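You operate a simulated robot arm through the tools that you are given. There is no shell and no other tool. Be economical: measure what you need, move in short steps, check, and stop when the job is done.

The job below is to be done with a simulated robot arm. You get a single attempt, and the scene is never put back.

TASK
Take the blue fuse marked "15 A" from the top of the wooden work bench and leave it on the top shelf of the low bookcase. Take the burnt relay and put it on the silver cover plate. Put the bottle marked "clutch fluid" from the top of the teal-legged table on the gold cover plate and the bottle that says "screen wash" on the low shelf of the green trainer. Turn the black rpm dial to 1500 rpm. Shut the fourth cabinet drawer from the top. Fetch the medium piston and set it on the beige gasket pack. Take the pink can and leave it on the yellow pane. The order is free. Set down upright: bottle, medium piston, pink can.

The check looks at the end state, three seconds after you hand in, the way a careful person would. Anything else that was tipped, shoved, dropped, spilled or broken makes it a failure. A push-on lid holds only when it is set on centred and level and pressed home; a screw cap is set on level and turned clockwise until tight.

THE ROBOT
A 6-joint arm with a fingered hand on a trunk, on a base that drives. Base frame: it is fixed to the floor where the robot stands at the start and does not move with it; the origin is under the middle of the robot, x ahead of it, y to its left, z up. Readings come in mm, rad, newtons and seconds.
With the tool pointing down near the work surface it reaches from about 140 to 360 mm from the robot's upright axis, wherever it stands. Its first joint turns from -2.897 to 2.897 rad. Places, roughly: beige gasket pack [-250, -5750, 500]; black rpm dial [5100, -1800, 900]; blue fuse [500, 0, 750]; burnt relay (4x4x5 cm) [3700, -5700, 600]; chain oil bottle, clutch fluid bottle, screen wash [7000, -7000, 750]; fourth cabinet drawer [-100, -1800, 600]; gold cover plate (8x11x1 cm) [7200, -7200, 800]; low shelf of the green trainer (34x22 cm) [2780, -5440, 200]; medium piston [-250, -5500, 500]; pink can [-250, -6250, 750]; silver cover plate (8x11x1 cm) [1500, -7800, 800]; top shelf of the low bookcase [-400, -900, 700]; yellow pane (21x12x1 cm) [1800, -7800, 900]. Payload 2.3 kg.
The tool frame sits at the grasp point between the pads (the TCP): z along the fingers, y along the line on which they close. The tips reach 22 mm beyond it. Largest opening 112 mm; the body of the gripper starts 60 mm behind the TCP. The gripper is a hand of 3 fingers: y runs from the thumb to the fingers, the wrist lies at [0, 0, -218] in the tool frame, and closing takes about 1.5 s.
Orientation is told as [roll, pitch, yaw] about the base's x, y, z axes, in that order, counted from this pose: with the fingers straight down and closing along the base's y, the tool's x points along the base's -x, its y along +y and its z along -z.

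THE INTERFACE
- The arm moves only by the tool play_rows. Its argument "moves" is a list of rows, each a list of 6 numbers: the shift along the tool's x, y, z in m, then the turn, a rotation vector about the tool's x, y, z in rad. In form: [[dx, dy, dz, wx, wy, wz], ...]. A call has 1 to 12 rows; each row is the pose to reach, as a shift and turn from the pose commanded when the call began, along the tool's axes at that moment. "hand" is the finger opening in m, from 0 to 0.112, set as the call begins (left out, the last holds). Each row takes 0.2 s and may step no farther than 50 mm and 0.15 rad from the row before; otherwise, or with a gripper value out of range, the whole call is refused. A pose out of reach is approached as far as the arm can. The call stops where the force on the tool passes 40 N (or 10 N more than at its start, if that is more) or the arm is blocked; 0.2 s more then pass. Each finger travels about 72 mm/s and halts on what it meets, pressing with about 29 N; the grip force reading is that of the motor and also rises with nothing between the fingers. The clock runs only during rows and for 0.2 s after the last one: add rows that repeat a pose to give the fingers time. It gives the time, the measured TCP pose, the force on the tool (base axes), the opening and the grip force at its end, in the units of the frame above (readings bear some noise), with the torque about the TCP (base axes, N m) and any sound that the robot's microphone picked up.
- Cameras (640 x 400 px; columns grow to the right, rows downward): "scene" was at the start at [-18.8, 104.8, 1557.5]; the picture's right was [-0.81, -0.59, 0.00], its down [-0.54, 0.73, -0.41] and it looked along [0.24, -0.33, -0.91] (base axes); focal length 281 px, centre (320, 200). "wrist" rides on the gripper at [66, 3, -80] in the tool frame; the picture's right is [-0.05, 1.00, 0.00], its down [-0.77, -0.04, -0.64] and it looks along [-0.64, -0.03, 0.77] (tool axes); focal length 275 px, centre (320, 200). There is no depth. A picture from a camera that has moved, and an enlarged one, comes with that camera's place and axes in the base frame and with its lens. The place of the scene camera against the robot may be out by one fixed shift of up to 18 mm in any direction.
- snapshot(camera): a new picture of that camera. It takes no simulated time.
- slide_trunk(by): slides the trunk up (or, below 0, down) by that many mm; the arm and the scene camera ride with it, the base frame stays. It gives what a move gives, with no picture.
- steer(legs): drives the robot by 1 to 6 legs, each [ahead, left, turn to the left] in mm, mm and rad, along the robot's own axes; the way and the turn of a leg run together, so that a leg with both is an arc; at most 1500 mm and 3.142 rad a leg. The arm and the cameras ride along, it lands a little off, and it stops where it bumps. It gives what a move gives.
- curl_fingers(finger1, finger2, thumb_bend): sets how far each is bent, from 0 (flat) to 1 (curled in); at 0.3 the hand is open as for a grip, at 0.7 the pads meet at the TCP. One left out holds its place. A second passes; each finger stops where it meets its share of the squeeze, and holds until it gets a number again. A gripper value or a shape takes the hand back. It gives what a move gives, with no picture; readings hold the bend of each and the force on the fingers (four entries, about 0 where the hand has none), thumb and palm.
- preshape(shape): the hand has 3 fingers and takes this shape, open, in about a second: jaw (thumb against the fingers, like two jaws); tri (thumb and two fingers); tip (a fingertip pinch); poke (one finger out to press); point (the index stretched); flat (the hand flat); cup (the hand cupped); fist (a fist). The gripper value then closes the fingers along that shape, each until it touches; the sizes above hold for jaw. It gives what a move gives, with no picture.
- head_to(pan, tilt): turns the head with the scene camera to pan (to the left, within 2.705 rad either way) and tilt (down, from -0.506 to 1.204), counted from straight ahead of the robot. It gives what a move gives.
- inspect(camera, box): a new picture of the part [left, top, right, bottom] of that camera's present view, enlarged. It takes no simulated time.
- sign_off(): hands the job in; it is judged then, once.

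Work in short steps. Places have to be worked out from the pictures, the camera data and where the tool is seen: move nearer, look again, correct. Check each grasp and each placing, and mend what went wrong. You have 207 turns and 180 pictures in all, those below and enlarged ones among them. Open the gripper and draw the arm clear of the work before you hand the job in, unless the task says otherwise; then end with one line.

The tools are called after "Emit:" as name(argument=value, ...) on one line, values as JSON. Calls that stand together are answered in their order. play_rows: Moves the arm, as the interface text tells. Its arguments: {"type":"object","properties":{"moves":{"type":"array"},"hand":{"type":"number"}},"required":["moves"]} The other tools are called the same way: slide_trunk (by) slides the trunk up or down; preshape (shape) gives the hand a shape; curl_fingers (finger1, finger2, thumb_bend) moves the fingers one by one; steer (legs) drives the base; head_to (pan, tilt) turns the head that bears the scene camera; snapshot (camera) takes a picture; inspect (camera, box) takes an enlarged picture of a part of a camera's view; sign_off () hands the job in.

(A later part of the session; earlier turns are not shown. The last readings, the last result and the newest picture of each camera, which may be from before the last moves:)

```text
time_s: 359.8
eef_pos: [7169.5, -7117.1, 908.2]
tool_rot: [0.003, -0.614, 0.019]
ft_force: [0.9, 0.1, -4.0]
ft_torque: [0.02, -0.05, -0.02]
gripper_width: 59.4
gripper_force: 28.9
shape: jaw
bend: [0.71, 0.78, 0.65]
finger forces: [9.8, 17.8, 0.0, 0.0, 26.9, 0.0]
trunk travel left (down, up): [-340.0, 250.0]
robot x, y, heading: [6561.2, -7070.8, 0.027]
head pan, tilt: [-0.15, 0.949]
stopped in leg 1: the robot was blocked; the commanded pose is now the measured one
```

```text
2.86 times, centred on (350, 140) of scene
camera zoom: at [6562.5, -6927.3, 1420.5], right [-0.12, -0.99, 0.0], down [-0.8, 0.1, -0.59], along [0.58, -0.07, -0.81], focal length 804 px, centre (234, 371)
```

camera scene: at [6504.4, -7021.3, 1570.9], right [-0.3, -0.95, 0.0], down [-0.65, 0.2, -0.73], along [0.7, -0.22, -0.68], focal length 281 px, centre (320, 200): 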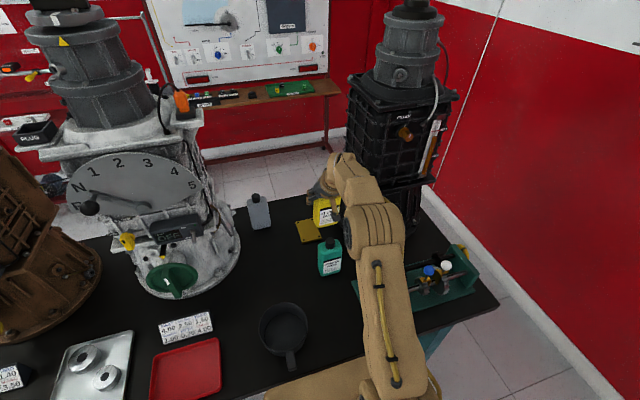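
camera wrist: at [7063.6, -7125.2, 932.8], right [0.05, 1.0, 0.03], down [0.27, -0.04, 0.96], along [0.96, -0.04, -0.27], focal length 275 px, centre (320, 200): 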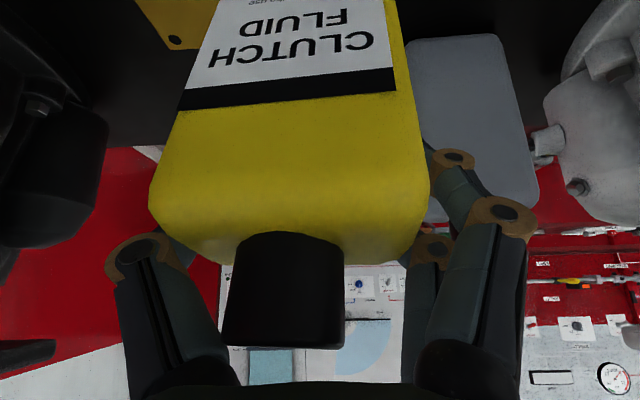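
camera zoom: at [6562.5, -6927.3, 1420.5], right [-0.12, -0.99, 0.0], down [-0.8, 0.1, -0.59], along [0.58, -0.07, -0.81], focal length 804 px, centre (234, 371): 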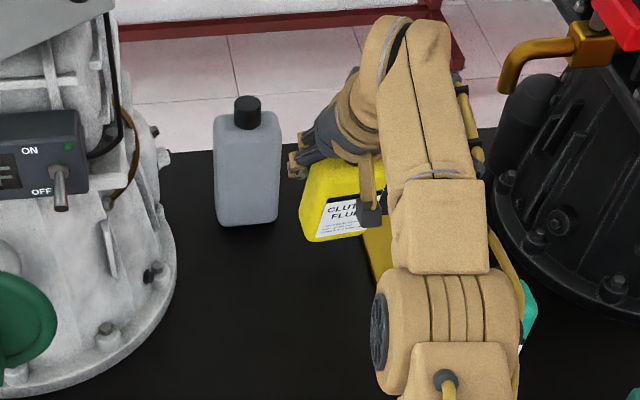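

Blocked: maybe the base met something under the table, or the elbow is close to the screen wash. I back left 20 mm, straighten, and take a full look.

Emit:
steer(legs=[[0, 20, -0.026]])

Emit:
snapshot(camera="scene")

```text
time_s: 360.5
eef_pos: [7171.3, -7144.2, 907.0]
tool_rot: [0.004, -0.614, -0.044]
ft_force: [-0.9, 1.0, -3.4]
ft_torque: [0.0, -0.06, -0.02]
gripper_width: 59.3
gripper_force: 28.7
shape: jaw
bend: [0.71, 0.78, 0.65]
finger forces: [10.0, 17.4, 0.0, 0.1, 26.8, 0.1]
trunk travel left (down, up): [-340.0, 250.0]
robot x, y, heading: [6563.9, -7058.1, -0.025]
head pan, tilt: [-0.15, 0.949]
```

```text
39 pictures are left
camera scene: at [6577.1, -6918.9, 1421.1], right [-0.18, -0.98, 0.0], down [-0.8, 0.14, -0.59], along [0.58, -0.1, -0.81], focal length 281 px, centre (320, 200)
```

scene: 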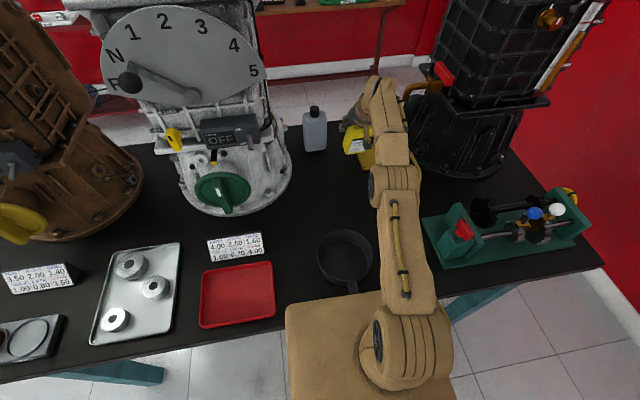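

The trunk's last descent came up 12 mm short: the robot's deck, which travels with the trunk, is resting on the table edge. I raise the trunk 30 mm to free it, then strafe right again.

Emit:
slide_trunk(by=30)

Emit:
steer(legs=[[-12, -54, 0.02]])

Emit:
inspect(camera="scene", box=[280, 60, 440, 210])

```text
time_s: 361.3
eef_pos: [7175.3, -7141.9, 920.5]
tool_rot: [0.004, -0.607, -0.043]
ft_force: [0.7, 0.2, -4.7]
ft_torque: [0.01, -0.06, 0.02]
gripper_width: 59.1
gripper_force: 28.9
shape: jaw
bend: [0.71, 0.78, 0.65]
finger forces: [10.0, 17.2, 0.0, 0.1, 26.7, 0.1]
trunk travel left (down, up): [-370.0, 220.0]
robot x, y, heading: [6562.5, -7056.1, -0.026]
head pan, tilt: [-0.15, 0.949]
```

```text
time_s: 362.2
eef_pos: [7164.6, -7185.1, 923.0]
tool_rot: [0.002, -0.609, -0.021]
ft_force: [0.1, 0.3, -4.1]
ft_torque: [0.01, -0.09, 0.02]
gripper_width: 59.6
gripper_force: 29.0
shape: jaw
bend: [0.71, 0.78, 0.65]
finger forces: [9.9, 17.2, 0.0, 0.0, 26.7, 0.1]
trunk travel left (down, up): [-370.0, 220.0]
robot x, y, heading: [6547.3, -7114.5, -0.006]
head pan, tilt: [-0.15, 0.949]
```

```text
2.67 times, centred on (360, 135) of scene
camera zoom: at [6568.5, -6972.7, 1440.6], right [-0.16, -0.99, 0.0], down [-0.8, 0.13, -0.58], along [0.57, -0.09, -0.81], focal length 750 px, centre (213, 373)
```

zoom: 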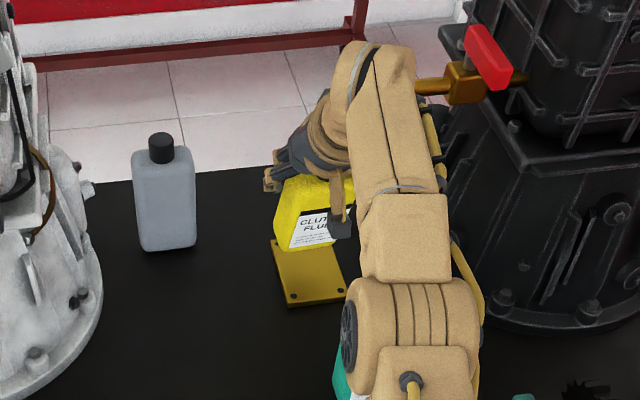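

The bottle is over the plate, needing ~10 mm more to -y. I lower guarded with that shift.

Emit:
play_rows(moves=[[0.0046, -0.005, 0.0066, 0, 0, 0], [0.0091, -0.01, 0.0131, 0, 0, 0], [0.0137, -0.01, 0.0197, 0, 0, 0], [0.0183, -0.01, 0.0263, 0, 0, 0], [0.0217, -0.01, 0.0312, 0, 0, 0], [0.0251, -0.01, 0.0361, 0, 0, 0], [0.0274, -0.01, 0.0394, 0, 0, 0], [0.0297, -0.01, 0.0427, 0, 0, 0], [0.032, -0.01, 0.046, 0, 0, 0], [0.0343, -0.01, 0.0493, 0, 0, 0]])

Emit:
inspect(camera="scene", box=[280, 60, 440, 210])

```text
time_s: 364.1
eef_pos: [7165.0, -7192.0, 878.7]
tool_rot: [-0.005, -0.631, -0.014]
ft_force: [1.3, 6.2, 22.7]
ft_torque: [-0.53, 0.37, -0.06]
gripper_width: 59.9
gripper_force: 28.9
shape: jaw
bend: [0.72, 0.78, 0.65]
finger forces: [10.8, 27.4, 0.0, 0.1, 29.3, 0.0]
trunk travel left (down, up): [-370.0, 220.0]
robot x, y, heading: [6549.9, -7114.1, -0.004]
head pan, tilt: [-0.15, 0.949]
stopped in row 9: the force on the tool passed its limit at 44 N (the readings are from after the stop); the commanded pose is now the measured one
```

```text
2.67 times, centred on (360, 135) of scene
camera zoom: at [6565.3, -6969.8, 1440.4], right [-0.16, -0.99, 0.0], down [-0.8, 0.13, -0.58], along [0.58, -0.09, -0.81], focal length 750 px, centre (213, 373)
```

zoom: 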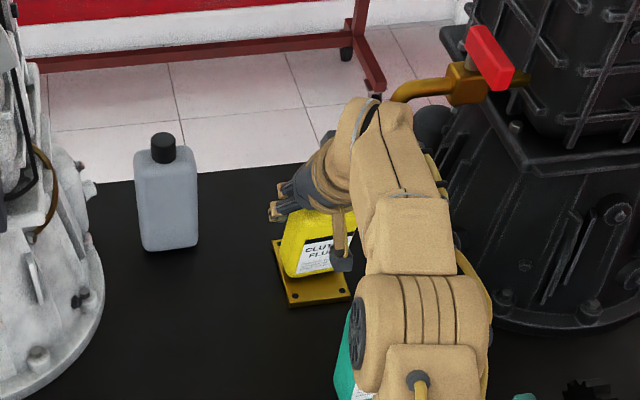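

Contact: the bottle is on the plate. I open the hand gradually and check.

Emit:
play_rows(moves=[[0, 0, 0, 0, 0, 0], [0, 0, 0, 0, 0, 0], [0, 0, 0, 0, 0, 0]], hand=0.078)

Emit:
snapshot(camera="wrist")

```text
time_s: 364.9
eef_pos: [7165.1, -7193.3, 874.1]
tool_rot: [0.0, -0.62, -0.019]
ft_force: [1.2, -1.6, 1.4]
ft_torque: [-0.02, 0.04, 0.06]
gripper_width: 77.7
gripper_force: 0.0
shape: jaw
bend: [0.68, 0.68, 0.64]
finger forces: [0.0, 0.0, 0.1, 0.0, 1.8, 0.0]
trunk travel left (down, up): [-370.0, 220.0]
robot x, y, heading: [6547.6, -7116.5, -0.012]
head pan, tilt: [-0.15, 0.949]
```

```text
36 pictures are left
camera wrist: at [7065.4, -7188.0, 900.4], right [0.06, 1.0, 0.03], down [0.26, -0.04, 0.97], along [0.96, -0.05, -0.26], focal length 275 px, centre (320, 200)
```

wrist: 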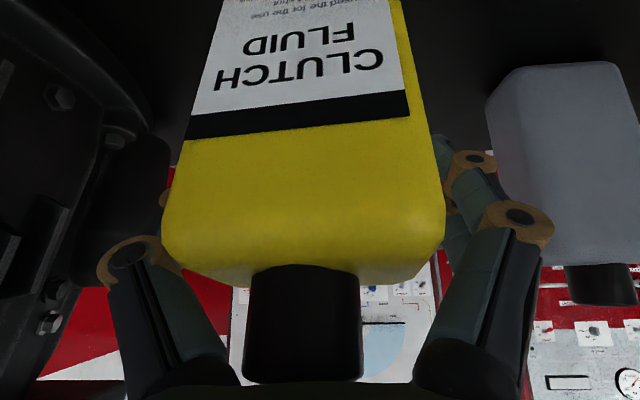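

It stands by itself. I open fully and retreat up and back along the tool axis.

Emit:
play_rows(moves=[[0, 0, 0, 0, 0, 0], [0, 0, 0, 0, 0, 0], [-0.015, 0, -0.022, 0, 0, 0], [-0.03, 0, -0.045, 0, 0, 0], [-0.03, 0, -0.09, 0, 0, 0], [-0.03, 0, -0.13, 0, 0, 0]], hand=0.112)

Emit:
slide_trunk(by=50)

Emit:
steer(legs=[[-150, 0, 0]])

Emit:
snapshot(camera="wrist")

Emit:
snapshot(camera="scene")

```text
time_s: 366.4
eef_pos: [7113.4, -7191.2, 997.1]
tool_rot: [-0.001, -0.623, -0.017]
ft_force: [-0.9, 0.5, -0.2]
ft_torque: [-0.02, 0.02, 0.02]
gripper_width: 112.0
gripper_force: 0.2
shape: jaw
bend: [0.3, 0.3, 0.3]
finger forces: [0.1, 0.1, 0.0, 0.0, 0.1, 0.1]
trunk travel left (down, up): [-370.0, 220.0]
robot x, y, heading: [6550.1, -7112.3, -0.006]
head pan, tilt: [-0.15, 0.949]
```

```text
time_s: 367.3
eef_pos: [7113.9, -7190.6, 1049.2]
tool_rot: [-0.004, -0.624, -0.014]
ft_force: [-2.0, 1.0, 3.9]
ft_torque: [-0.19, -0.02, -0.15]
gripper_width: 111.8
gripper_force: 0.1
shape: jaw
bend: [0.3, 0.3, 0.29]
finger forces: [0.0, 0.0, 0.0, 0.1, 3.5, 0.0]
trunk travel left (down, up): [-420.0, 170.0]
robot x, y, heading: [6548.3, -7113.5, -0.01]
head pan, tilt: [-0.15, 0.949]
```

```text
time_s: 368.6
eef_pos: [6964.0, -7191.4, 1048.1]
tool_rot: [-0.002, -0.622, -0.018]
ft_force: [-0.1, -0.2, -0.5]
ft_torque: [-0.02, -0.05, -0.02]
gripper_width: 111.9
gripper_force: 0.2
shape: jaw
bend: [0.3, 0.3, 0.3]
finger forces: [0.0, 0.0, 0.0, 0.1, 0.1, 0.0]
trunk travel left (down, up): [-420.0, 170.0]
robot x, y, heading: [6402.4, -7109.7, -0.01]
head pan, tilt: [-0.15, 0.949]
```

```text
35 pictures are left
camera wrist: at [6863.3, -7185.3, 1074.2], right [0.06, 1.0, 0.03], down [0.26, -0.04, 0.97], along [0.97, -0.05, -0.26], focal length 275 px, centre (320, 200)
```

wrist: 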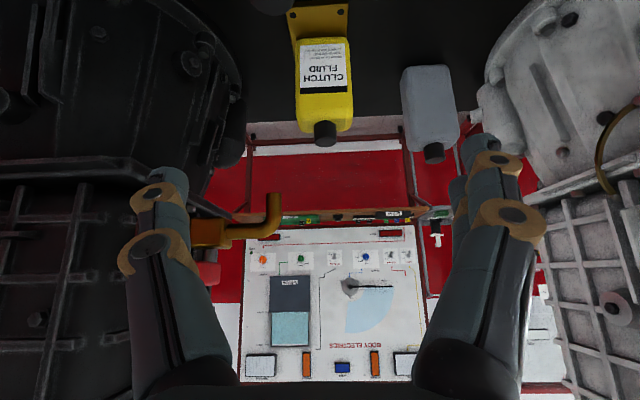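

```text
34 pictures are left
camera scene: at [6416.9, -6970.1, 1490.5], right [-0.16, -0.99, 0.0], down [-0.8, 0.13, -0.58], along [0.58, -0.09, -0.81], focal length 281 px, centre (320, 200)
```

scene: 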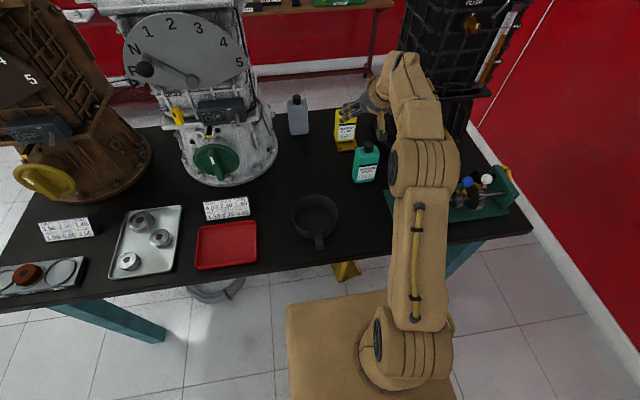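

The clutch fluid stands on the gold plate. Next the screen wash at ≈(7008,-7222): I lower the trunk 110 (the deck is well short of the table edge), strafe 31 right and look.

Emit:
steer(legs=[[-35, -31, 0.008]])

Emit:
slide_trunk(by=-115)

Emit:
snapshot(camera="wrist")

```text
time_s: 369.6
eef_pos: [6928.9, -7217.7, 1047.8]
tool_rot: [0.0, -0.621, -0.01]
ft_force: [-0.6, -0.8, 0.6]
ft_torque: [0.02, 0.03, 0.01]
gripper_width: 111.9
gripper_force: 0.0
shape: jaw
bend: [0.3, 0.3, 0.3]
finger forces: [0.0, 0.0, 0.1, 0.1, 0.0, 0.0]
trunk travel left (down, up): [-420.0, 170.0]
robot x, y, heading: [6363.2, -7143.5, 0.006]
head pan, tilt: [-0.15, 0.949]
```

```text
time_s: 371.0
eef_pos: [6928.9, -7215.5, 932.4]
tool_rot: [-0.003, -0.622, -0.008]
ft_force: [0.2, -0.2, 1.0]
ft_torque: [-0.03, -0.03, 0.03]
gripper_width: 111.8
gripper_force: 0.0
shape: jaw
bend: [0.3, 0.3, 0.3]
finger forces: [0.1, 0.0, 0.1, 0.0, 0.0, 0.1]
trunk travel left (down, up): [-305.0, 285.0]
robot x, y, heading: [6362.2, -7145.7, -0.001]
head pan, tilt: [-0.15, 0.949]
```

```text
33 pictures are left
camera wrist: at [6828.9, -7212.3, 958.8], right [0.05, 1.0, 0.03], down [0.26, -0.04, 0.97], along [0.97, -0.04, -0.26], focal length 275 px, centre (320, 200)
```

wrist: 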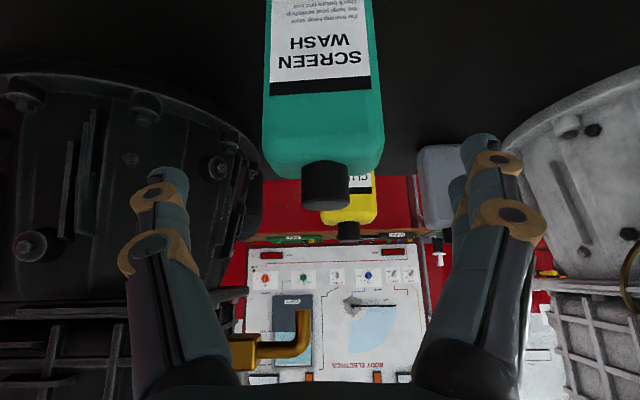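

Screen wash centre ≈(7010,-7216), in line. I slide in to TCP ≈(7000,-7216,870) and close.

Emit:
play_rows(moves=[[-0.012, 0, 0.02, 0, 0, 0], [-0.0216, 0, 0.04, 0, 0, 0], [-0.0216, 0, 0.062, 0, 0, 0], [-0.0216, 0, 0.08, 0, 0, 0], [-0.0216, 0, 0.09, 0, 0, 0]])

Emit:
play_rows(moves=[[0, 0, 0, 0, 0, 0], [0, 0, 0, 0, 0, 0], [0, 0, 0, 0, 0, 0], [0, 0, 0, 0, 0, 0], [0, 0, 0, 0, 0, 0]], hand=0.045)

Emit:
snapshot(camera="wrist")

```text
time_s: 372.2
eef_pos: [6977.1, -7216.2, 872.8]
tool_rot: [0.0, -0.622, -0.01]
ft_force: [-0.7, 0.2, 0.4]
ft_torque: [-0.02, -0.03, 0.0]
gripper_width: 112.0
gripper_force: 0.0
shape: jaw
bend: [0.3, 0.3, 0.3]
finger forces: [0.1, 0.0, 0.0, 0.0, 0.5, 0.0]
out of reach, approached as far as the arm can: row 2, 3, 4, 5
trunk travel left (down, up): [-305.0, 285.0]
robot x, y, heading: [6364.2, -7144.4, -0.001]
head pan, tilt: [-0.15, 0.949]
```

```text
time_s: 373.4
eef_pos: [6976.6, -7217.0, 872.0]
tool_rot: [-0.001, -0.621, -0.008]
ft_force: [-0.6, -0.3, 0.3]
ft_torque: [-0.04, 0.02, 0.01]
gripper_width: 64.0
gripper_force: 29.3
shape: jaw
bend: [0.71, 0.71, 0.7]
finger forces: [13.1, 13.1, 0.0, 0.0, 27.0, 0.1]
trunk travel left (down, up): [-305.0, 285.0]
robot x, y, heading: [6361.5, -7140.8, -0.001]
head pan, tilt: [-0.15, 0.949]
```

```text
32 pictures are left
camera wrist: at [6876.9, -7211.4, 899.2], right [0.05, 1.0, 0.03], down [0.26, -0.04, 0.97], along [0.97, -0.04, -0.26], focal length 275 px, centre (320, 200)
```

wrist: 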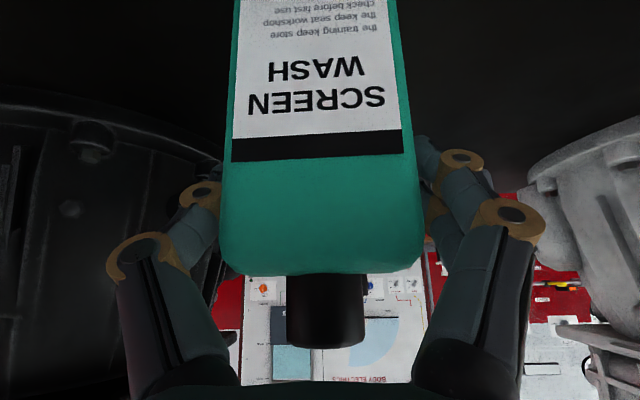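

The reach clipped, so I'm gripping only the bottle's front portion. I reopen, drive 24 mm ahead, and grip again.

Emit:
play_rows(moves=[[0, 0, 0, 0, 0, 0], [0, 0, 0, 0, 0, 0], [0, 0, 0, 0, 0, 0], [0, 0, 0, 0, 0, 0]], hand=0.112)

Emit:
steer(legs=[[26, 0, 0]])

Emit:
play_rows(moves=[[0, 0, 0, 0, 0, 0], [0, 0, 0, 0, 0, 0], [0, 0, 0, 0, 0, 0], [0, 0, 0, 0, 0, 0], [0, 0, 0, 0, 0, 0]], hand=0.045)

Emit:
slide_trunk(by=30)

Emit:
snapshot(camera="wrist")

```text
time_s: 374.4
eef_pos: [6977.3, -7216.7, 871.9]
tool_rot: [-0.001, -0.621, -0.009]
ft_force: [0.4, 0.8, 0.2]
ft_torque: [0.01, 0.05, 0.01]
gripper_width: 111.9
gripper_force: 0.0
shape: jaw
bend: [0.3, 0.3, 0.3]
finger forces: [0.1, 0.0, 0.0, 0.0, 0.0, 0.1]
trunk travel left (down, up): [-305.0, 285.0]
robot x, y, heading: [6363.1, -7139.7, -0.0]
head pan, tilt: [-0.15, 0.949]
```

```text
time_s: 375.2
eef_pos: [7002.1, -7216.5, 874.4]
tool_rot: [-0.002, -0.624, -0.009]
ft_force: [-4.1, 2.0, 8.6]
ft_torque: [-0.14, 0.16, -0.03]
gripper_width: 111.8
gripper_force: 0.0
shape: jaw
bend: [0.3, 0.3, 0.3]
finger forces: [4.9, 0.0, 0.1, 0.0, 5.4, 0.0]
trunk travel left (down, up): [-305.0, 285.0]
robot x, y, heading: [6388.2, -7142.3, -0.001]
head pan, tilt: [-0.15, 0.949]
```

```text
time_s: 376.4
eef_pos: [7001.9, -7215.4, 874.4]
tool_rot: [0.0, -0.624, -0.009]
ft_force: [0.0, 3.4, 7.8]
ft_torque: [0.05, -0.13, 0.01]
gripper_width: 71.1
gripper_force: 29.3
shape: jaw
bend: [0.7, 0.72, 0.63]
finger forces: [16.7, 18.4, 0.0, 0.0, 29.6, 0.1]
trunk travel left (down, up): [-305.0, 285.0]
robot x, y, heading: [6388.2, -7146.8, 0.001]
head pan, tilt: [-0.15, 0.949]
```

```text
time_s: 377.2
eef_pos: [7004.3, -7215.4, 902.0]
tool_rot: [-0.001, -0.619, -0.008]
ft_force: [0.6, 0.9, -4.0]
ft_torque: [0.03, -0.06, -0.01]
gripper_width: 70.4
gripper_force: 28.7
shape: jaw
bend: [0.71, 0.72, 0.63]
finger forces: [13.0, 18.0, 0.0, 0.0, 29.0, 0.0]
trunk travel left (down, up): [-335.0, 255.0]
robot x, y, heading: [6389.9, -7144.3, -0.003]
head pan, tilt: [-0.15, 0.949]
```

```text
31 pictures are left
camera wrist: at [6903.5, -7211.4, 929.0], right [0.05, 1.0, 0.03], down [0.26, -0.04, 0.97], along [0.97, -0.04, -0.26], focal length 275 px, centre (320, 200)
```

wrist: 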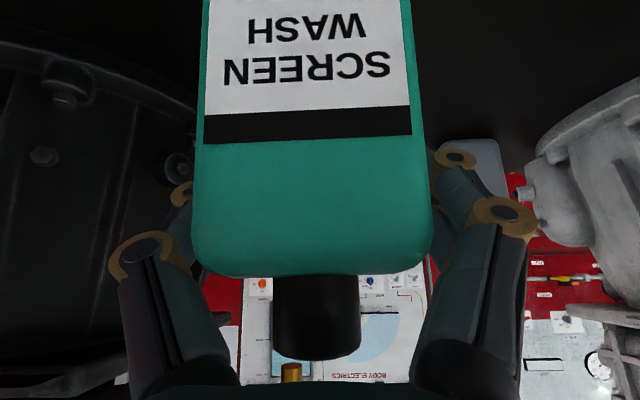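

Firm hold now. I raise, back out, return west along the corridor, and come to the trainer's west end facing east.

Emit:
slide_trunk(by=140)

Emit:
steer(legs=[[-220, 0, 0], [0, 840, 0], [-1500, 0, 0], [-1500, 0, 0], [-1450, 0, 0]])

Emit:
steer(legs=[[0, 860, 0]])

Emit:
head_to(pan=0, tilt=0.7)

Emit:
snapshot(camera="scene")

```text
time_s: 378.9
eef_pos: [7003.4, -7216.4, 1041.9]
tool_rot: [-0.003, -0.621, -0.008]
ft_force: [0.0, -0.5, -3.7]
ft_torque: [0.01, -0.05, 0.01]
gripper_width: 70.3
gripper_force: 28.9
shape: jaw
bend: [0.71, 0.72, 0.63]
finger forces: [13.0, 18.0, 0.0, 0.1, 29.0, 0.1]
trunk travel left (down, up): [-475.0, 115.0]
robot x, y, heading: [6392.8, -7145.8, -0.001]
head pan, tilt: [-0.15, 0.949]
```

```text
time_s: 405.4
eef_pos: [2351.4, -6365.4, 1041.9]
tool_rot: [-0.003, -0.621, -0.025]
ft_force: [0.0, 0.7, -3.9]
ft_torque: [0.03, -0.06, -0.02]
gripper_width: 70.2
gripper_force: 29.6
shape: jaw
bend: [0.71, 0.72, 0.63]
finger forces: [12.4, 17.6, 0.1, 0.0, 28.8, 0.0]
trunk travel left (down, up): [-475.0, 115.0]
robot x, y, heading: [1739.4, -6279.5, -0.013]
head pan, tilt: [-0.15, 0.949]
```

```text
time_s: 409.9
eef_pos: [2364.1, -5503.0, 1041.6]
tool_rot: [-0.002, -0.621, -0.025]
ft_force: [0.3, -0.3, -4.3]
ft_torque: [0.01, -0.05, 0.0]
gripper_width: 69.8
gripper_force: 29.5
shape: jaw
bend: [0.71, 0.72, 0.63]
finger forces: [12.2, 17.5, 0.1, 0.0, 28.6, 0.0]
trunk travel left (down, up): [-475.0, 115.0]
robot x, y, heading: [1755.2, -5422.6, -0.015]
head pan, tilt: [-0.15, 0.949]
```

```text
time_s: 410.7
eef_pos: [2364.3, -5503.1, 1042.7]
tool_rot: [-0.001, -0.621, -0.028]
ft_force: [-0.5, -0.3, -3.2]
ft_torque: [0.01, -0.02, -0.02]
gripper_width: 70.1
gripper_force: 29.0
shape: jaw
bend: [0.71, 0.72, 0.63]
finger forces: [12.3, 17.4, 0.0, 0.0, 28.7, 0.0]
trunk travel left (down, up): [-475.0, 115.0]
robot x, y, heading: [1751.7, -5421.2, -0.018]
head pan, tilt: [0.0, 0.7]
```

```text
30 pictures are left
camera scene: at [1786.0, -5266.9, 1565.2], right [-0.02, -1.0, 0.0], down [-0.65, 0.01, -0.76], along [0.76, -0.01, -0.65], focal length 281 px, centre (320, 200)
```

scene: 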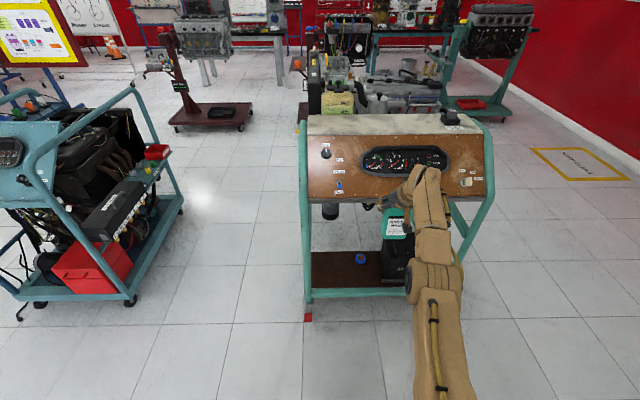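

I enlarge the low shelf region.

Emit:
inspect(camera="scene", box=[290, 190, 470, 320])

```text
3.08 times, centred on (380, 255) of scene
camera zoom: at [1786.0, -5266.9, 1565.2], right [-0.02, -1.0, 0.0], down [-0.65, 0.01, -0.76], along [0.76, -0.01, -0.65], focal length 866 px, centre (135, 31)
```

zoom: 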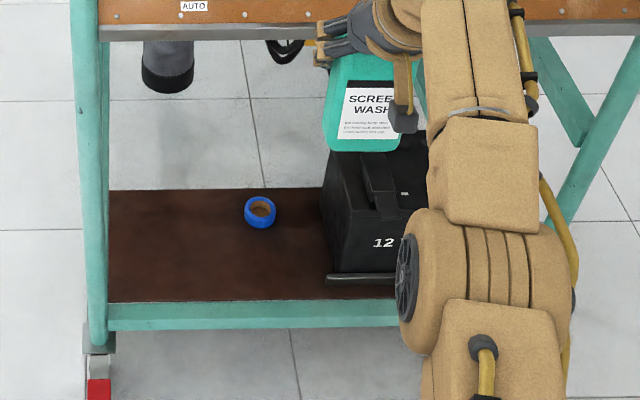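

The free part of the shelf spans y -5230…-5600, x 2640–2890, with a tape roll at ≈(2839,-5523) and the battery beyond; overhead, the panel edge is at z≈835. I'll set the bottle at ≈(2745,-5405). First I lower everything in front of the trainer.

Emit:
steer(legs=[[0, 95, 0.016]])

Emit:
slide_trunk(by=-400)

Emit:
slide_trunk(by=-70)

Emit:
play_rows(moves=[[0.0291, 0, 0.0407, 0, 0, 0], [0.0582, 0, 0.0813, 0, 0, 0], [0.0873, 0, 0.122, 0, 0, 0], [0.11, 0, 0.154, 0, 0, 0], [0.122, 0, 0.171, 0, 0, 0]])

Emit:
snapshot(camera="wrist")

Emit:
snapshot(camera="scene")

```text
time_s: 411.9
eef_pos: [2367.6, -5394.7, 1043.0]
tool_rot: [-0.002, -0.622, -0.009]
ft_force: [0.8, 0.0, -4.7]
ft_torque: [0.02, -0.05, -0.01]
gripper_width: 69.7
gripper_force: 29.1
shape: jaw
bend: [0.71, 0.72, 0.63]
finger forces: [12.2, 17.4, 0.1, 0.1, 28.7, 0.1]
trunk travel left (down, up): [-475.0, 115.0]
robot x, y, heading: [1753.8, -5322.6, -0.003]
head pan, tilt: [0.0, 0.7]
```

```text
time_s: 415.7
eef_pos: [2366.0, -5396.8, 642.1]
tool_rot: [-0.002, -0.621, -0.012]
ft_force: [0.3, 0.6, -3.7]
ft_torque: [0.03, -0.05, -0.01]
gripper_width: 69.6
gripper_force: 28.9
shape: jaw
bend: [0.71, 0.72, 0.63]
finger forces: [12.0, 16.8, 0.1, 0.0, 28.5, 0.0]
trunk travel left (down, up): [-75.0, 515.0]
robot x, y, heading: [1751.4, -5320.7, -0.003]
head pan, tilt: [0.0, 0.7]
```

```text
time_s: 416.8
eef_pos: [2366.5, -5397.3, 573.2]
tool_rot: [-0.002, -0.622, -0.01]
ft_force: [0.1, 0.0, -3.8]
ft_torque: [0.02, 0.0, 0.0]
gripper_width: 69.8
gripper_force: 29.1
shape: jaw
bend: [0.71, 0.72, 0.63]
finger forces: [11.9, 16.8, 0.0, 0.0, 28.5, 0.1]
trunk travel left (down, up): [-5.0, 585.0]
robot x, y, heading: [1750.8, -5320.7, 0.001]
head pan, tilt: [0.0, 0.7]
```

```text
time_s: 418.0
eef_pos: [2362.8, -5397.2, 361.7]
tool_rot: [-0.002, -0.621, -0.011]
ft_force: [-0.6, 0.3, -3.9]
ft_torque: [-0.05, 0.01, 0.03]
gripper_width: 64.4
gripper_force: 28.8
shape: jaw
bend: [0.65, 0.79, 0.67]
finger forces: [14.7, 0.5, 0.0, 0.1, 14.6, 0.1]
out of reach, approached as far as the arm can: row 1, 2, 3
trunk travel left (down, up): [-5.0, 585.0]
robot x, y, heading: [1752.3, -5323.8, 0.001]
head pan, tilt: [0.0, 0.7]
```

```text
28 pictures are left
camera wrist: at [2263.5, -5393.0, 389.3], right [0.05, 1.0, 0.03], down [0.26, -0.04, 0.97], along [0.97, -0.04, -0.26], focal length 275 px, centre (320, 200)
```

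wrist: 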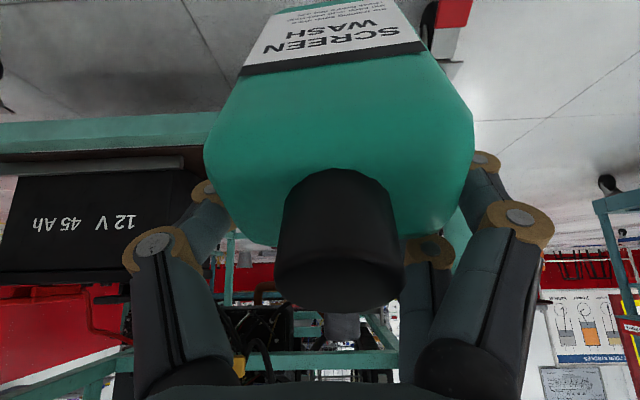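

```text
27 pictures are left
camera scene: at [1784.3, -5170.5, 1095.2], right [0.0, -1.0, 0.0], down [-0.64, 0.0, -0.76], along [0.76, 0.0, -0.64], focal length 281 px, centre (320, 200)
```

scene: 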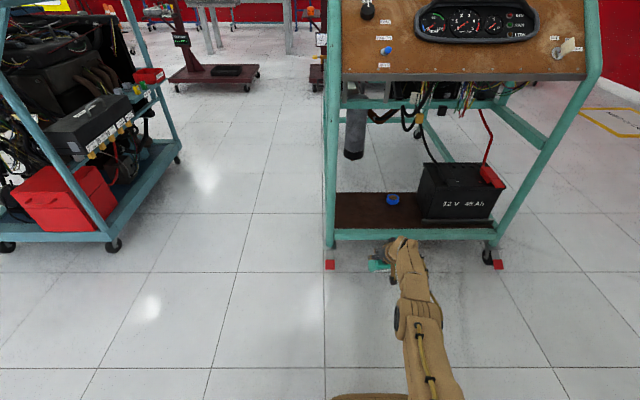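

The quick arm descent made the bottle pitch about 27° in the grip (bottom forward). I counter-rotate the tool by 0.47 rad, gently and while drawing in, to bring the bottle upright again.

Emit:
play_rows(moves=[[0.0081, 0, -0.0058, 0, 0.04, 0], [0.0163, 0, -0.0117, 0, 0.08, 0], [0.0244, 0, -0.0175, 0, 0.12, 0], [0.0325, 0, -0.0233, 0, 0.16, 0], [0.0407, 0, -0.0292, 0, 0.2, 0], [0.0488, 0, -0.035, 0, 0.24, 0], [0.0569, 0, -0.0408, 0, 0.28, 0], [0.0651, 0, -0.0467, 0, 0.32, 0], [0.0732, 0, -0.0525, 0, 0.36, 0], [0.0813, 0, -0.0583, 0, 0.4, 0], [0.0894, 0, -0.0642, 0, 0.44, 0], [0.0976, 0, -0.07, 0, 0.47, 0]])

Emit:
snapshot(camera="wrist")

Emit:
inspect(camera="scene", box=[330, 200, 450, 320])

```text
time_s: 420.6
eef_pos: [2246.0, -5396.0, 362.7]
tool_rot: [-0.002, -0.15, -0.01]
ft_force: [0.1, 0.2, -5.1]
ft_torque: [-0.05, -0.06, -0.04]
gripper_width: 64.3
gripper_force: 29.1
shape: jaw
bend: [0.65, 0.79, 0.67]
finger forces: [14.6, 0.0, 0.0, 0.0, 14.7, 0.1]
out of reach, approached as far as the arm can: row 3, 4, 5, 6, 7, 8, 9
trunk travel left (down, up): [-5.0, 585.0]
robot x, y, heading: [1752.8, -5321.3, 0.0]
head pan, tilt: [0.0, 0.7]
```

```text
26 pictures are left
camera wrist: at [2169.0, -5391.5, 432.6], right [0.06, 1.0, 0.01], down [0.67, -0.04, 0.74], along [0.74, -0.04, -0.67], focal length 275 px, centre (320, 200)
```

wrist: 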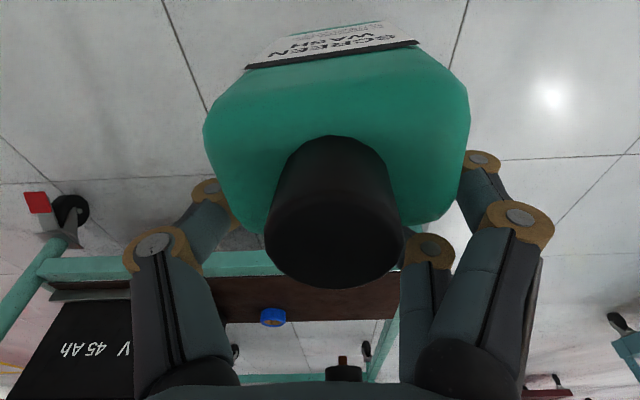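

```text
3.33 times, centred on (390, 260) of scene
camera zoom: at [1784.2, -5170.5, 1095.2], right [0.0, -1.0, 0.0], down [-0.64, 0.0, -0.76], along [0.76, 0.0, -0.64], focal length 938 px, centre (87, 0)
```

zoom: 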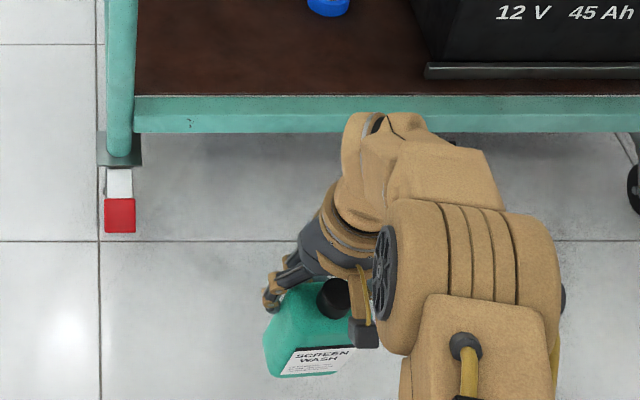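

The bottle is now close to upright again (≈6°). I raise it 20 mm slowly, then drive 380 mm in and look.

Emit:
play_rows(moves=[[0, 0, -0.005, 0, 0, 0], [0, 0, -0.01, 0, 0, 0], [0, 0, -0.015, 0, 0, 0], [0, 0, -0.02, 0, 0, 0]])

Emit:
steer(legs=[[380, 0, 0]])

Emit:
snapshot(camera="scene")

Emit:
snapshot(camera="wrist")

```text
time_s: 421.6
eef_pos: [2244.4, -5396.3, 384.3]
tool_rot: [-0.001, -0.151, -0.011]
ft_force: [0.4, 0.9, -4.2]
ft_torque: [-0.02, -0.05, 0.01]
gripper_width: 64.3
gripper_force: 29.1
shape: jaw
bend: [0.65, 0.79, 0.67]
finger forces: [14.6, 0.0, 0.0, 0.1, 14.8, 0.1]
trunk travel left (down, up): [-5.0, 585.0]
robot x, y, heading: [1753.8, -5324.2, -0.005]
head pan, tilt: [0.0, 0.7]
```

```text
time_s: 424.0
eef_pos: [2624.6, -5395.4, 382.7]
tool_rot: [-0.001, -0.15, -0.009]
ft_force: [-0.1, -0.3, -3.8]
ft_torque: [-0.05, -0.04, -0.05]
gripper_width: 64.4
gripper_force: 29.1
shape: jaw
bend: [0.65, 0.79, 0.67]
finger forces: [14.6, 0.0, 0.0, 0.1, 14.8, 0.0]
trunk travel left (down, up): [-5.0, 585.0]
robot x, y, heading: [2136.2, -5320.8, -0.003]
head pan, tilt: [0.0, 0.7]
```

```text
24 pictures are left
camera scene: at [2164.8, -5170.6, 1095.2], right [0.0, -1.0, 0.0], down [-0.64, 0.0, -0.76], along [0.76, 0.0, -0.64], focal length 281 px, centre (320, 200)
```

scene: 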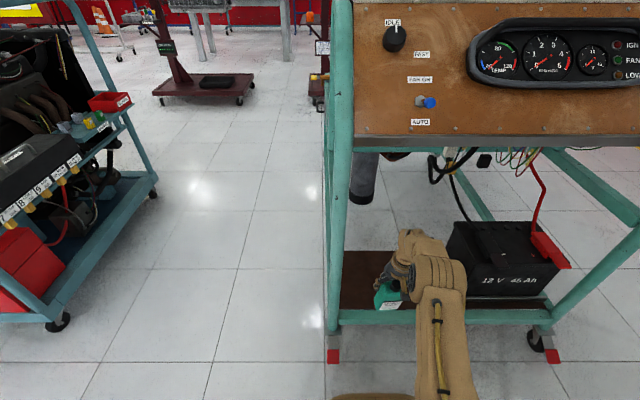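

```text
23 pictures are left
camera wrist: at [2547.4, -5391.3, 452.1], right [0.06, 1.0, 0.01], down [0.67, -0.04, 0.74], along [0.74, -0.04, -0.67], focal length 275 px, centre (320, 200)
```

wrist: 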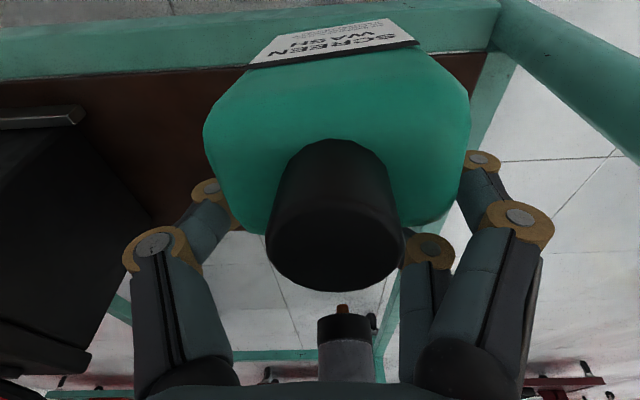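

The board spans x≈2660–2911 with its +y edge at -5250; the bottle's line at y≈-5396 is free. I drive 128 mm more, then lower in small guarded steps.

Emit:
steer(legs=[[128, 0, 0]])

Emit:
play_rows(moves=[[0, 0, 0.005, 0, 0, 0], [0, 0, 0.01, 0, 0, 0], [0, 0, 0.015, 0, 0, 0], [0, 0, 0.02, 0, 0, 0], [0, 0, 0.024, 0, 0, 0], [0, 0, 0.028, 0, 0, 0], [0, 0, 0.032, 0, 0, 0], [0, 0, 0.036, 0, 0, 0]])

Emit:
snapshot(camera="wrist")

Emit:
inspect(camera="scene", box=[330, 190, 490, 320])

```text
time_s: 425.2
eef_pos: [2751.5, -5396.3, 382.6]
tool_rot: [0.0, -0.148, -0.011]
ft_force: [0.7, -0.3, -3.8]
ft_torque: [-0.06, -0.09, 0.01]
gripper_width: 64.4
gripper_force: 29.0
shape: jaw
bend: [0.65, 0.79, 0.67]
finger forces: [14.6, 0.0, 0.0, 0.1, 14.8, 0.0]
trunk travel left (down, up): [-5.0, 585.0]
robot x, y, heading: [2261.9, -5322.5, 0.004]
head pan, tilt: [0.0, 0.7]
```

```text
time_s: 427.0
eef_pos: [2755.7, -5397.0, 347.0]
tool_rot: [0.0, -0.15, -0.01]
ft_force: [-0.2, -0.5, -3.8]
ft_torque: [-0.03, -0.07, 0.01]
gripper_width: 64.5
gripper_force: 28.2
shape: jaw
bend: [0.65, 0.79, 0.67]
finger forces: [14.6, 0.1, 0.0, 0.0, 14.9, 0.0]
trunk travel left (down, up): [-5.0, 585.0]
robot x, y, heading: [2262.6, -5324.1, -0.006]
head pan, tilt: [0.0, 0.7]
```

```text
22 pictures are left
camera wrist: at [2679.5, -5391.7, 416.5], right [0.06, 1.0, 0.01], down [0.67, -0.04, 0.74], along [0.74, -0.04, -0.67], focal length 275 px, centre (320, 200)
```

wrist: 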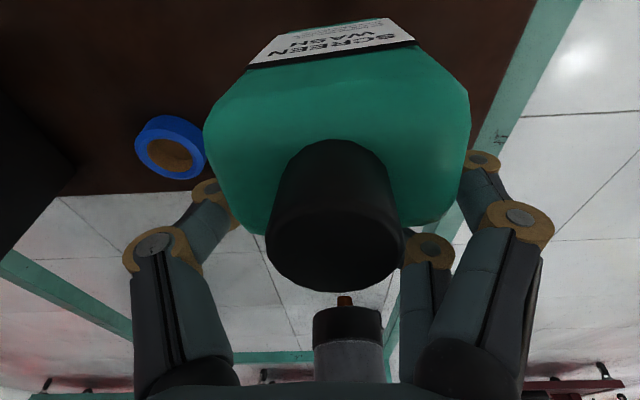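

```text
3.08 times, centred on (410, 255) of scene
camera zoom: at [2292.0, -5170.7, 1095.2], right [0.0, -1.0, 0.0], down [-0.64, 0.0, -0.76], along [0.76, 0.0, -0.64], focal length 866 px, centre (43, 31)
```

zoom: 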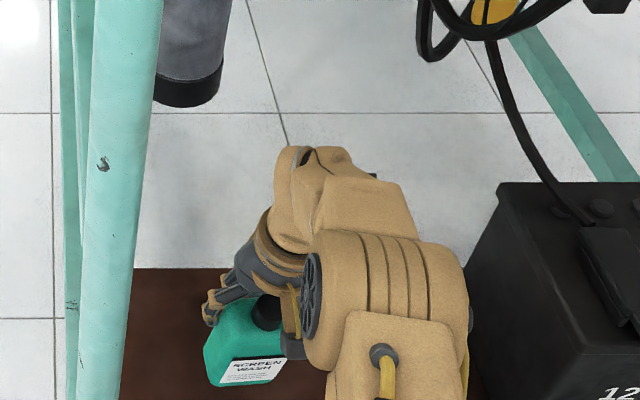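

Well placed, clear of the tape. I continue lowering in 4 mm guarded steps until contact.

Emit:
play_rows(moves=[[0, 0, 0.004, 0, 0, 0], [0, 0, 0.008, 0, 0, 0], [0, 0, 0.012, 0, 0, 0], [0, 0, 0.016, 0, 0, 0], [0, 0, 0.02, 0, 0, 0], [0, 0, 0.024, 0, 0, 0], [0, 0, 0.028, 0, 0, 0], [0, 0, 0.032, 0, 0, 0]])

Emit:
snapshot(camera="wrist")

```text
time_s: 428.8
eef_pos: [2761.9, -5396.4, 314.6]
tool_rot: [-0.003, -0.153, -0.01]
ft_force: [-0.1, -0.7, -4.2]
ft_torque: [-0.04, -0.1, 0.01]
gripper_width: 64.3
gripper_force: 28.8
shape: jaw
bend: [0.65, 0.79, 0.67]
finger forces: [14.6, 0.0, 0.0, 0.0, 14.9, 0.0]
trunk travel left (down, up): [-5.0, 585.0]
robot x, y, heading: [2260.2, -5320.8, 0.002]
head pan, tilt: [0.0, 0.7]
```

```text
20 pictures are left
camera wrist: at [2684.8, -5391.8, 384.8], right [0.06, 1.0, 0.01], down [0.67, -0.04, 0.74], along [0.74, -0.04, -0.67], focal length 275 px, centre (320, 200)
```

wrist: 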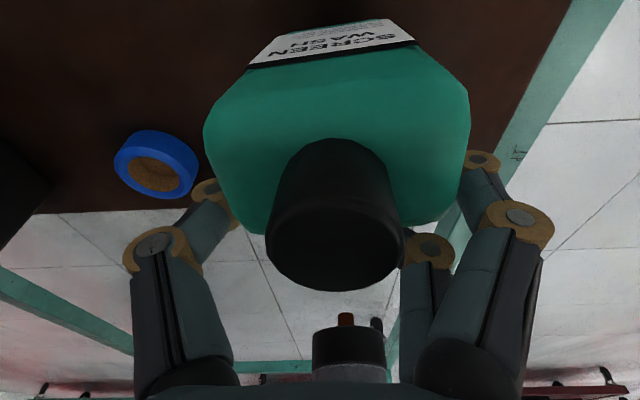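

No contact yet; I continue slowly.

Emit:
play_rows(moves=[[0, 0, 0.003, 0, 0, 0], [0, 0, 0.006, 0, 0, 0], [0, 0, 0.009, 0, 0, 0], [0, 0, 0.012, 0, 0, 0], [0, 0, 0.015, 0, 0, 0], [0, 0, 0.018, 0, 0, 0], [0, 0, 0.021, 0, 0, 0], [0, 0, 0.024, 0, 0, 0], [0, 0, 0.027, 0, 0, 0], [0, 0, 0.03, 0, 0, 0]])

```text
time_s: 430.9
eef_pos: [2768.2, -5395.9, 294.2]
tool_rot: [-0.002, -0.164, -0.012]
ft_force: [4.3, 4.1, 24.2]
ft_torque: [0.31, 0.33, -0.2]
gripper_width: 62.7
gripper_force: 28.0
shape: jaw
bend: [0.7, 0.79, 0.71]
finger forces: [22.9, 3.5, 0.0, 0.1, 13.8, 0.0]
trunk travel left (down, up): [-5.0, 585.0]
robot x, y, heading: [2264.1, -5324.9, 0.004]
head pan, tilt: [0.0, 0.7]
stopped in row 10: the force on the tool passed its limit at 44 N (the readings are from after the stop); the commanded pose is now the measured one
```

Contact at ≈294. I open partly and look.

Emit:
play_rows(moves=[[0, 0, -0.001, 0, 0, 0], [0, 0, -0.001, 0, 0, 0], [0, 0, -0.001, 0, 0, 0], [0, 0, -0.001, 0, 0, 0]], hand=0.085)

Emit:
snapshot(camera="wrist")

```text
time_s: 431.9
eef_pos: [2767.2, -5396.2, 291.9]
tool_rot: [0.0, -0.159, -0.012]
ft_force: [2.6, 4.4, 13.3]
ft_torque: [0.46, 0.27, -0.17]
gripper_width: 85.1
gripper_force: 0.0
shape: jaw
bend: [0.63, 0.63, 0.59]
finger forces: [12.3, 0.2, 0.1, 0.1, 0.0, 0.0]
trunk travel left (down, up): [-5.0, 585.0]
robot x, y, heading: [2261.6, -5322.1, 0.002]
head pan, tilt: [0.0, 0.7]
```

```text
19 pictures are left
camera wrist: at [2689.0, -5392.1, 361.2], right [0.06, 1.0, 0.01], down [0.66, -0.04, 0.75], along [0.75, -0.04, -0.66], focal length 275 px, centre (320, 200)
```

wrist: 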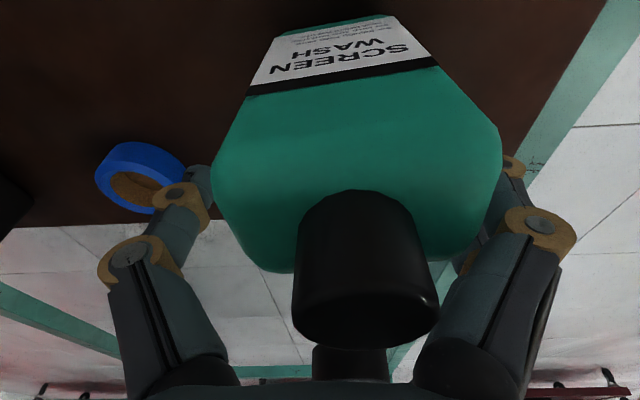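

The bottle has settled; finger 1 still touches it. I open fully and raise a few millimetres.

Emit:
play_rows(moves=[[0, 0, 0, 0, 0, 0], [0, 0, 0, 0, 0, 0], [0, 0, -0.003, 0, 0, 0], [0, 0, -0.006, 0, 0, 0], [0, 0, -0.01, 0, 0, 0]], hand=0.112)

Emit:
snapshot(camera="wrist")

```text
time_s: 433.1
eef_pos: [2764.7, -5398.0, 302.0]
tool_rot: [0.0, -0.156, -0.012]
ft_force: [1.0, 0.4, -0.6]
ft_torque: [-0.02, 0.03, -0.01]
gripper_width: 112.1
gripper_force: 0.1
shape: jaw
bend: [0.3, 0.3, 0.3]
finger forces: [0.1, 0.0, 0.0, 0.0, 0.0, 0.0]
trunk travel left (down, up): [-5.0, 585.0]
robot x, y, heading: [2258.3, -5323.1, -0.002]
head pan, tilt: [0.0, 0.7]
```

```text
18 pictures are left
camera wrist: at [2688.0, -5392.5, 370.2], right [0.06, 1.0, 0.01], down [0.66, -0.04, 0.75], along [0.75, -0.04, -0.66], focal length 275 px, centre (320, 200)
```

wrist: 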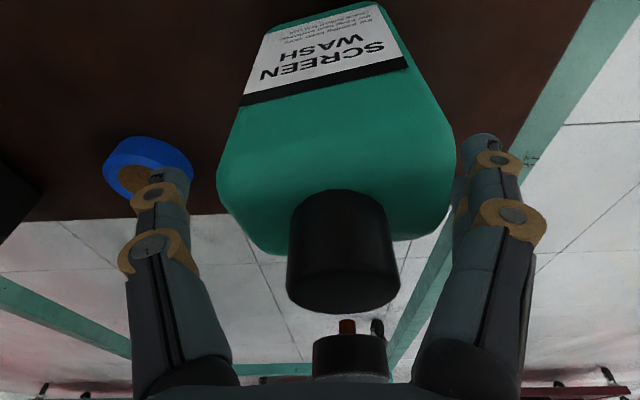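

The screen wash stands upright on the low shelf. I raise 45 mm and back out.

Emit:
play_rows(moves=[[0, 0, -0.015, 0, 0, 0], [0, 0, -0.03, 0, 0, 0], [0, 0, -0.05, 0, 0, 0], [0, 0, -0.07, 0, 0, 0]])

Emit:
steer(legs=[[-480, 0, 0]])

Emit:
slide_trunk(by=400)

Emit:
snapshot(camera="scene")

```text
time_s: 434.1
eef_pos: [2753.7, -5395.7, 369.6]
tool_rot: [0.0, -0.154, -0.012]
ft_force: [-0.4, -1.0, -0.4]
ft_torque: [0.02, 0.03, 0.01]
gripper_width: 111.9
gripper_force: 0.1
shape: jaw
bend: [0.3, 0.3, 0.3]
finger forces: [0.0, 0.0, 0.0, 0.0, 0.1, 0.0]
trunk travel left (down, up): [-5.0, 585.0]
robot x, y, heading: [2260.8, -5322.9, -0.004]
head pan, tilt: [0.0, 0.7]
```

```text
time_s: 437.0
eef_pos: [2269.9, -5396.2, 370.1]
tool_rot: [-0.002, -0.157, -0.015]
ft_force: [-0.3, 0.6, -0.6]
ft_torque: [-0.01, 0.02, -0.02]
gripper_width: 111.7
gripper_force: 0.1
shape: jaw
bend: [0.3, 0.3, 0.3]
finger forces: [0.0, 0.1, 0.0, 0.0, 0.1, 0.0]
trunk travel left (down, up): [-5.0, 585.0]
robot x, y, heading: [1780.6, -5324.6, -0.004]
head pan, tilt: [0.0, 0.7]
```

```text
time_s: 440.8
eef_pos: [2270.1, -5396.4, 770.5]
tool_rot: [0.0, -0.156, -0.013]
ft_force: [-0.3, 0.0, 0.2]
ft_torque: [0.03, 0.01, -0.01]
gripper_width: 112.0
gripper_force: 0.0
shape: jaw
bend: [0.3, 0.3, 0.3]
finger forces: [0.0, 0.0, 0.0, 0.1, 0.0, 0.0]
trunk travel left (down, up): [-405.0, 185.0]
robot x, y, heading: [1774.7, -5324.2, -0.005]
head pan, tilt: [0.0, 0.7]
```

```text
17 pictures are left
camera scene: at [1807.8, -5169.4, 1495.2], right [0.0, -1.0, 0.0], down [-0.64, 0.0, -0.76], along [0.76, 0.0, -0.64], focal length 281 px, centre (320, 200)
```

scene: 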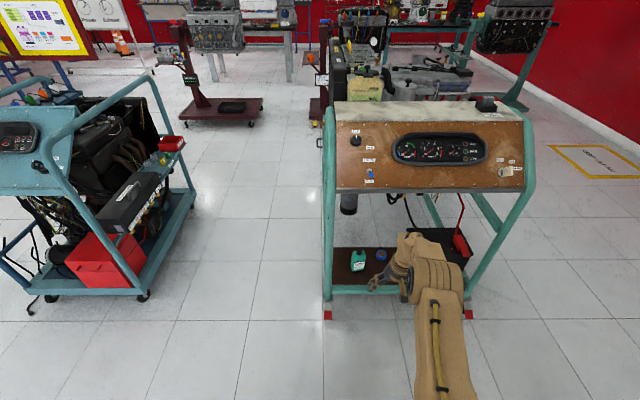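

The screen wash stands upright on the shelf. Last: the rpm dial near (5100,-1800,900). I drive north along x≈1775 to y≈-2800, then east to x≈4200 and look.

Emit:
steer(legs=[[0, 1500, 0], [0, 1020, 0], [1300, 0, 0], [1050, 0, 0]])

Emit:
head_to(pan=0.6, tilt=0.45)

Emit:
snapshot(camera="scene")

```text
time_s: 464.2
eef_pos: [4634.2, -2926.3, 770.8]
tool_rot: [0.0, -0.157, -0.026]
ft_force: [0.2, 0.2, 0.6]
ft_torque: [-0.01, -0.01, 0.0]
gripper_width: 111.9
gripper_force: 0.1
shape: jaw
bend: [0.3, 0.3, 0.3]
finger forces: [0.0, 0.0, 0.0, 0.0, 0.0, 0.0]
trunk travel left (down, up): [-405.0, 185.0]
robot x, y, heading: [4141.6, -2847.1, -0.018]
head pan, tilt: [0.0, 0.7]
```

```text
time_s: 465.2
eef_pos: [4634.1, -2926.7, 770.4]
tool_rot: [0.0, -0.157, -0.028]
ft_force: [-0.3, -0.6, -0.1]
ft_torque: [0.02, 0.01, -0.03]
gripper_width: 111.8
gripper_force: 0.0
shape: jaw
bend: [0.3, 0.3, 0.3]
finger forces: [0.1, 0.0, 0.0, 0.0, 0.0, 0.0]
trunk travel left (down, up): [-405.0, 185.0]
robot x, y, heading: [4141.5, -2844.1, -0.022]
head pan, tilt: [0.6, 0.45]
```

```text
16 pictures are left
camera scene: at [4167.0, -2641.9, 1517.4], right [0.55, -0.83, 0.0], down [-0.36, -0.24, -0.9], along [0.75, 0.5, -0.44], focal length 281 px, centre (320, 200)
```

scene: 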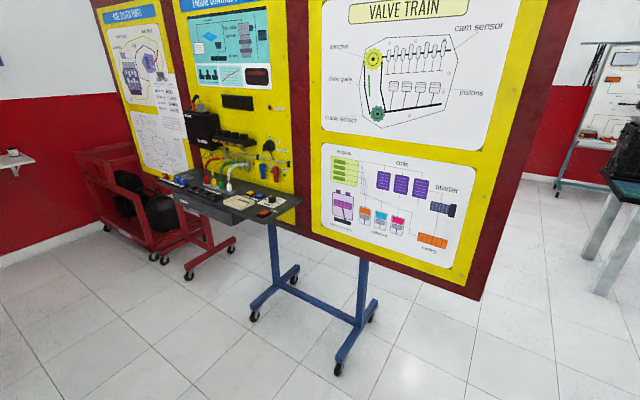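

The board's centre panel has a desk and knobs. I enlarge it to find the rpm dial.

Emit:
inspect(camera="scene", box=[160, 60, 310, 230])

```text
2.35 times, centred on (235, 145) of scene
camera zoom: at [4167.0, -2641.9, 1517.4], right [0.55, -0.83, 0.0], down [-0.36, -0.24, -0.9], along [0.75, 0.5, -0.44], focal length 662 px, centre (520, 329)
```

zoom: 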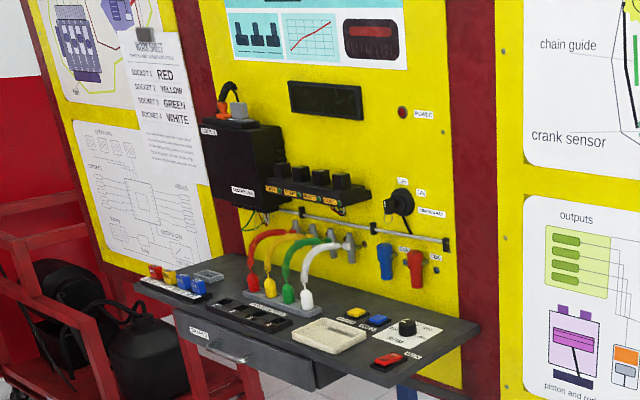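

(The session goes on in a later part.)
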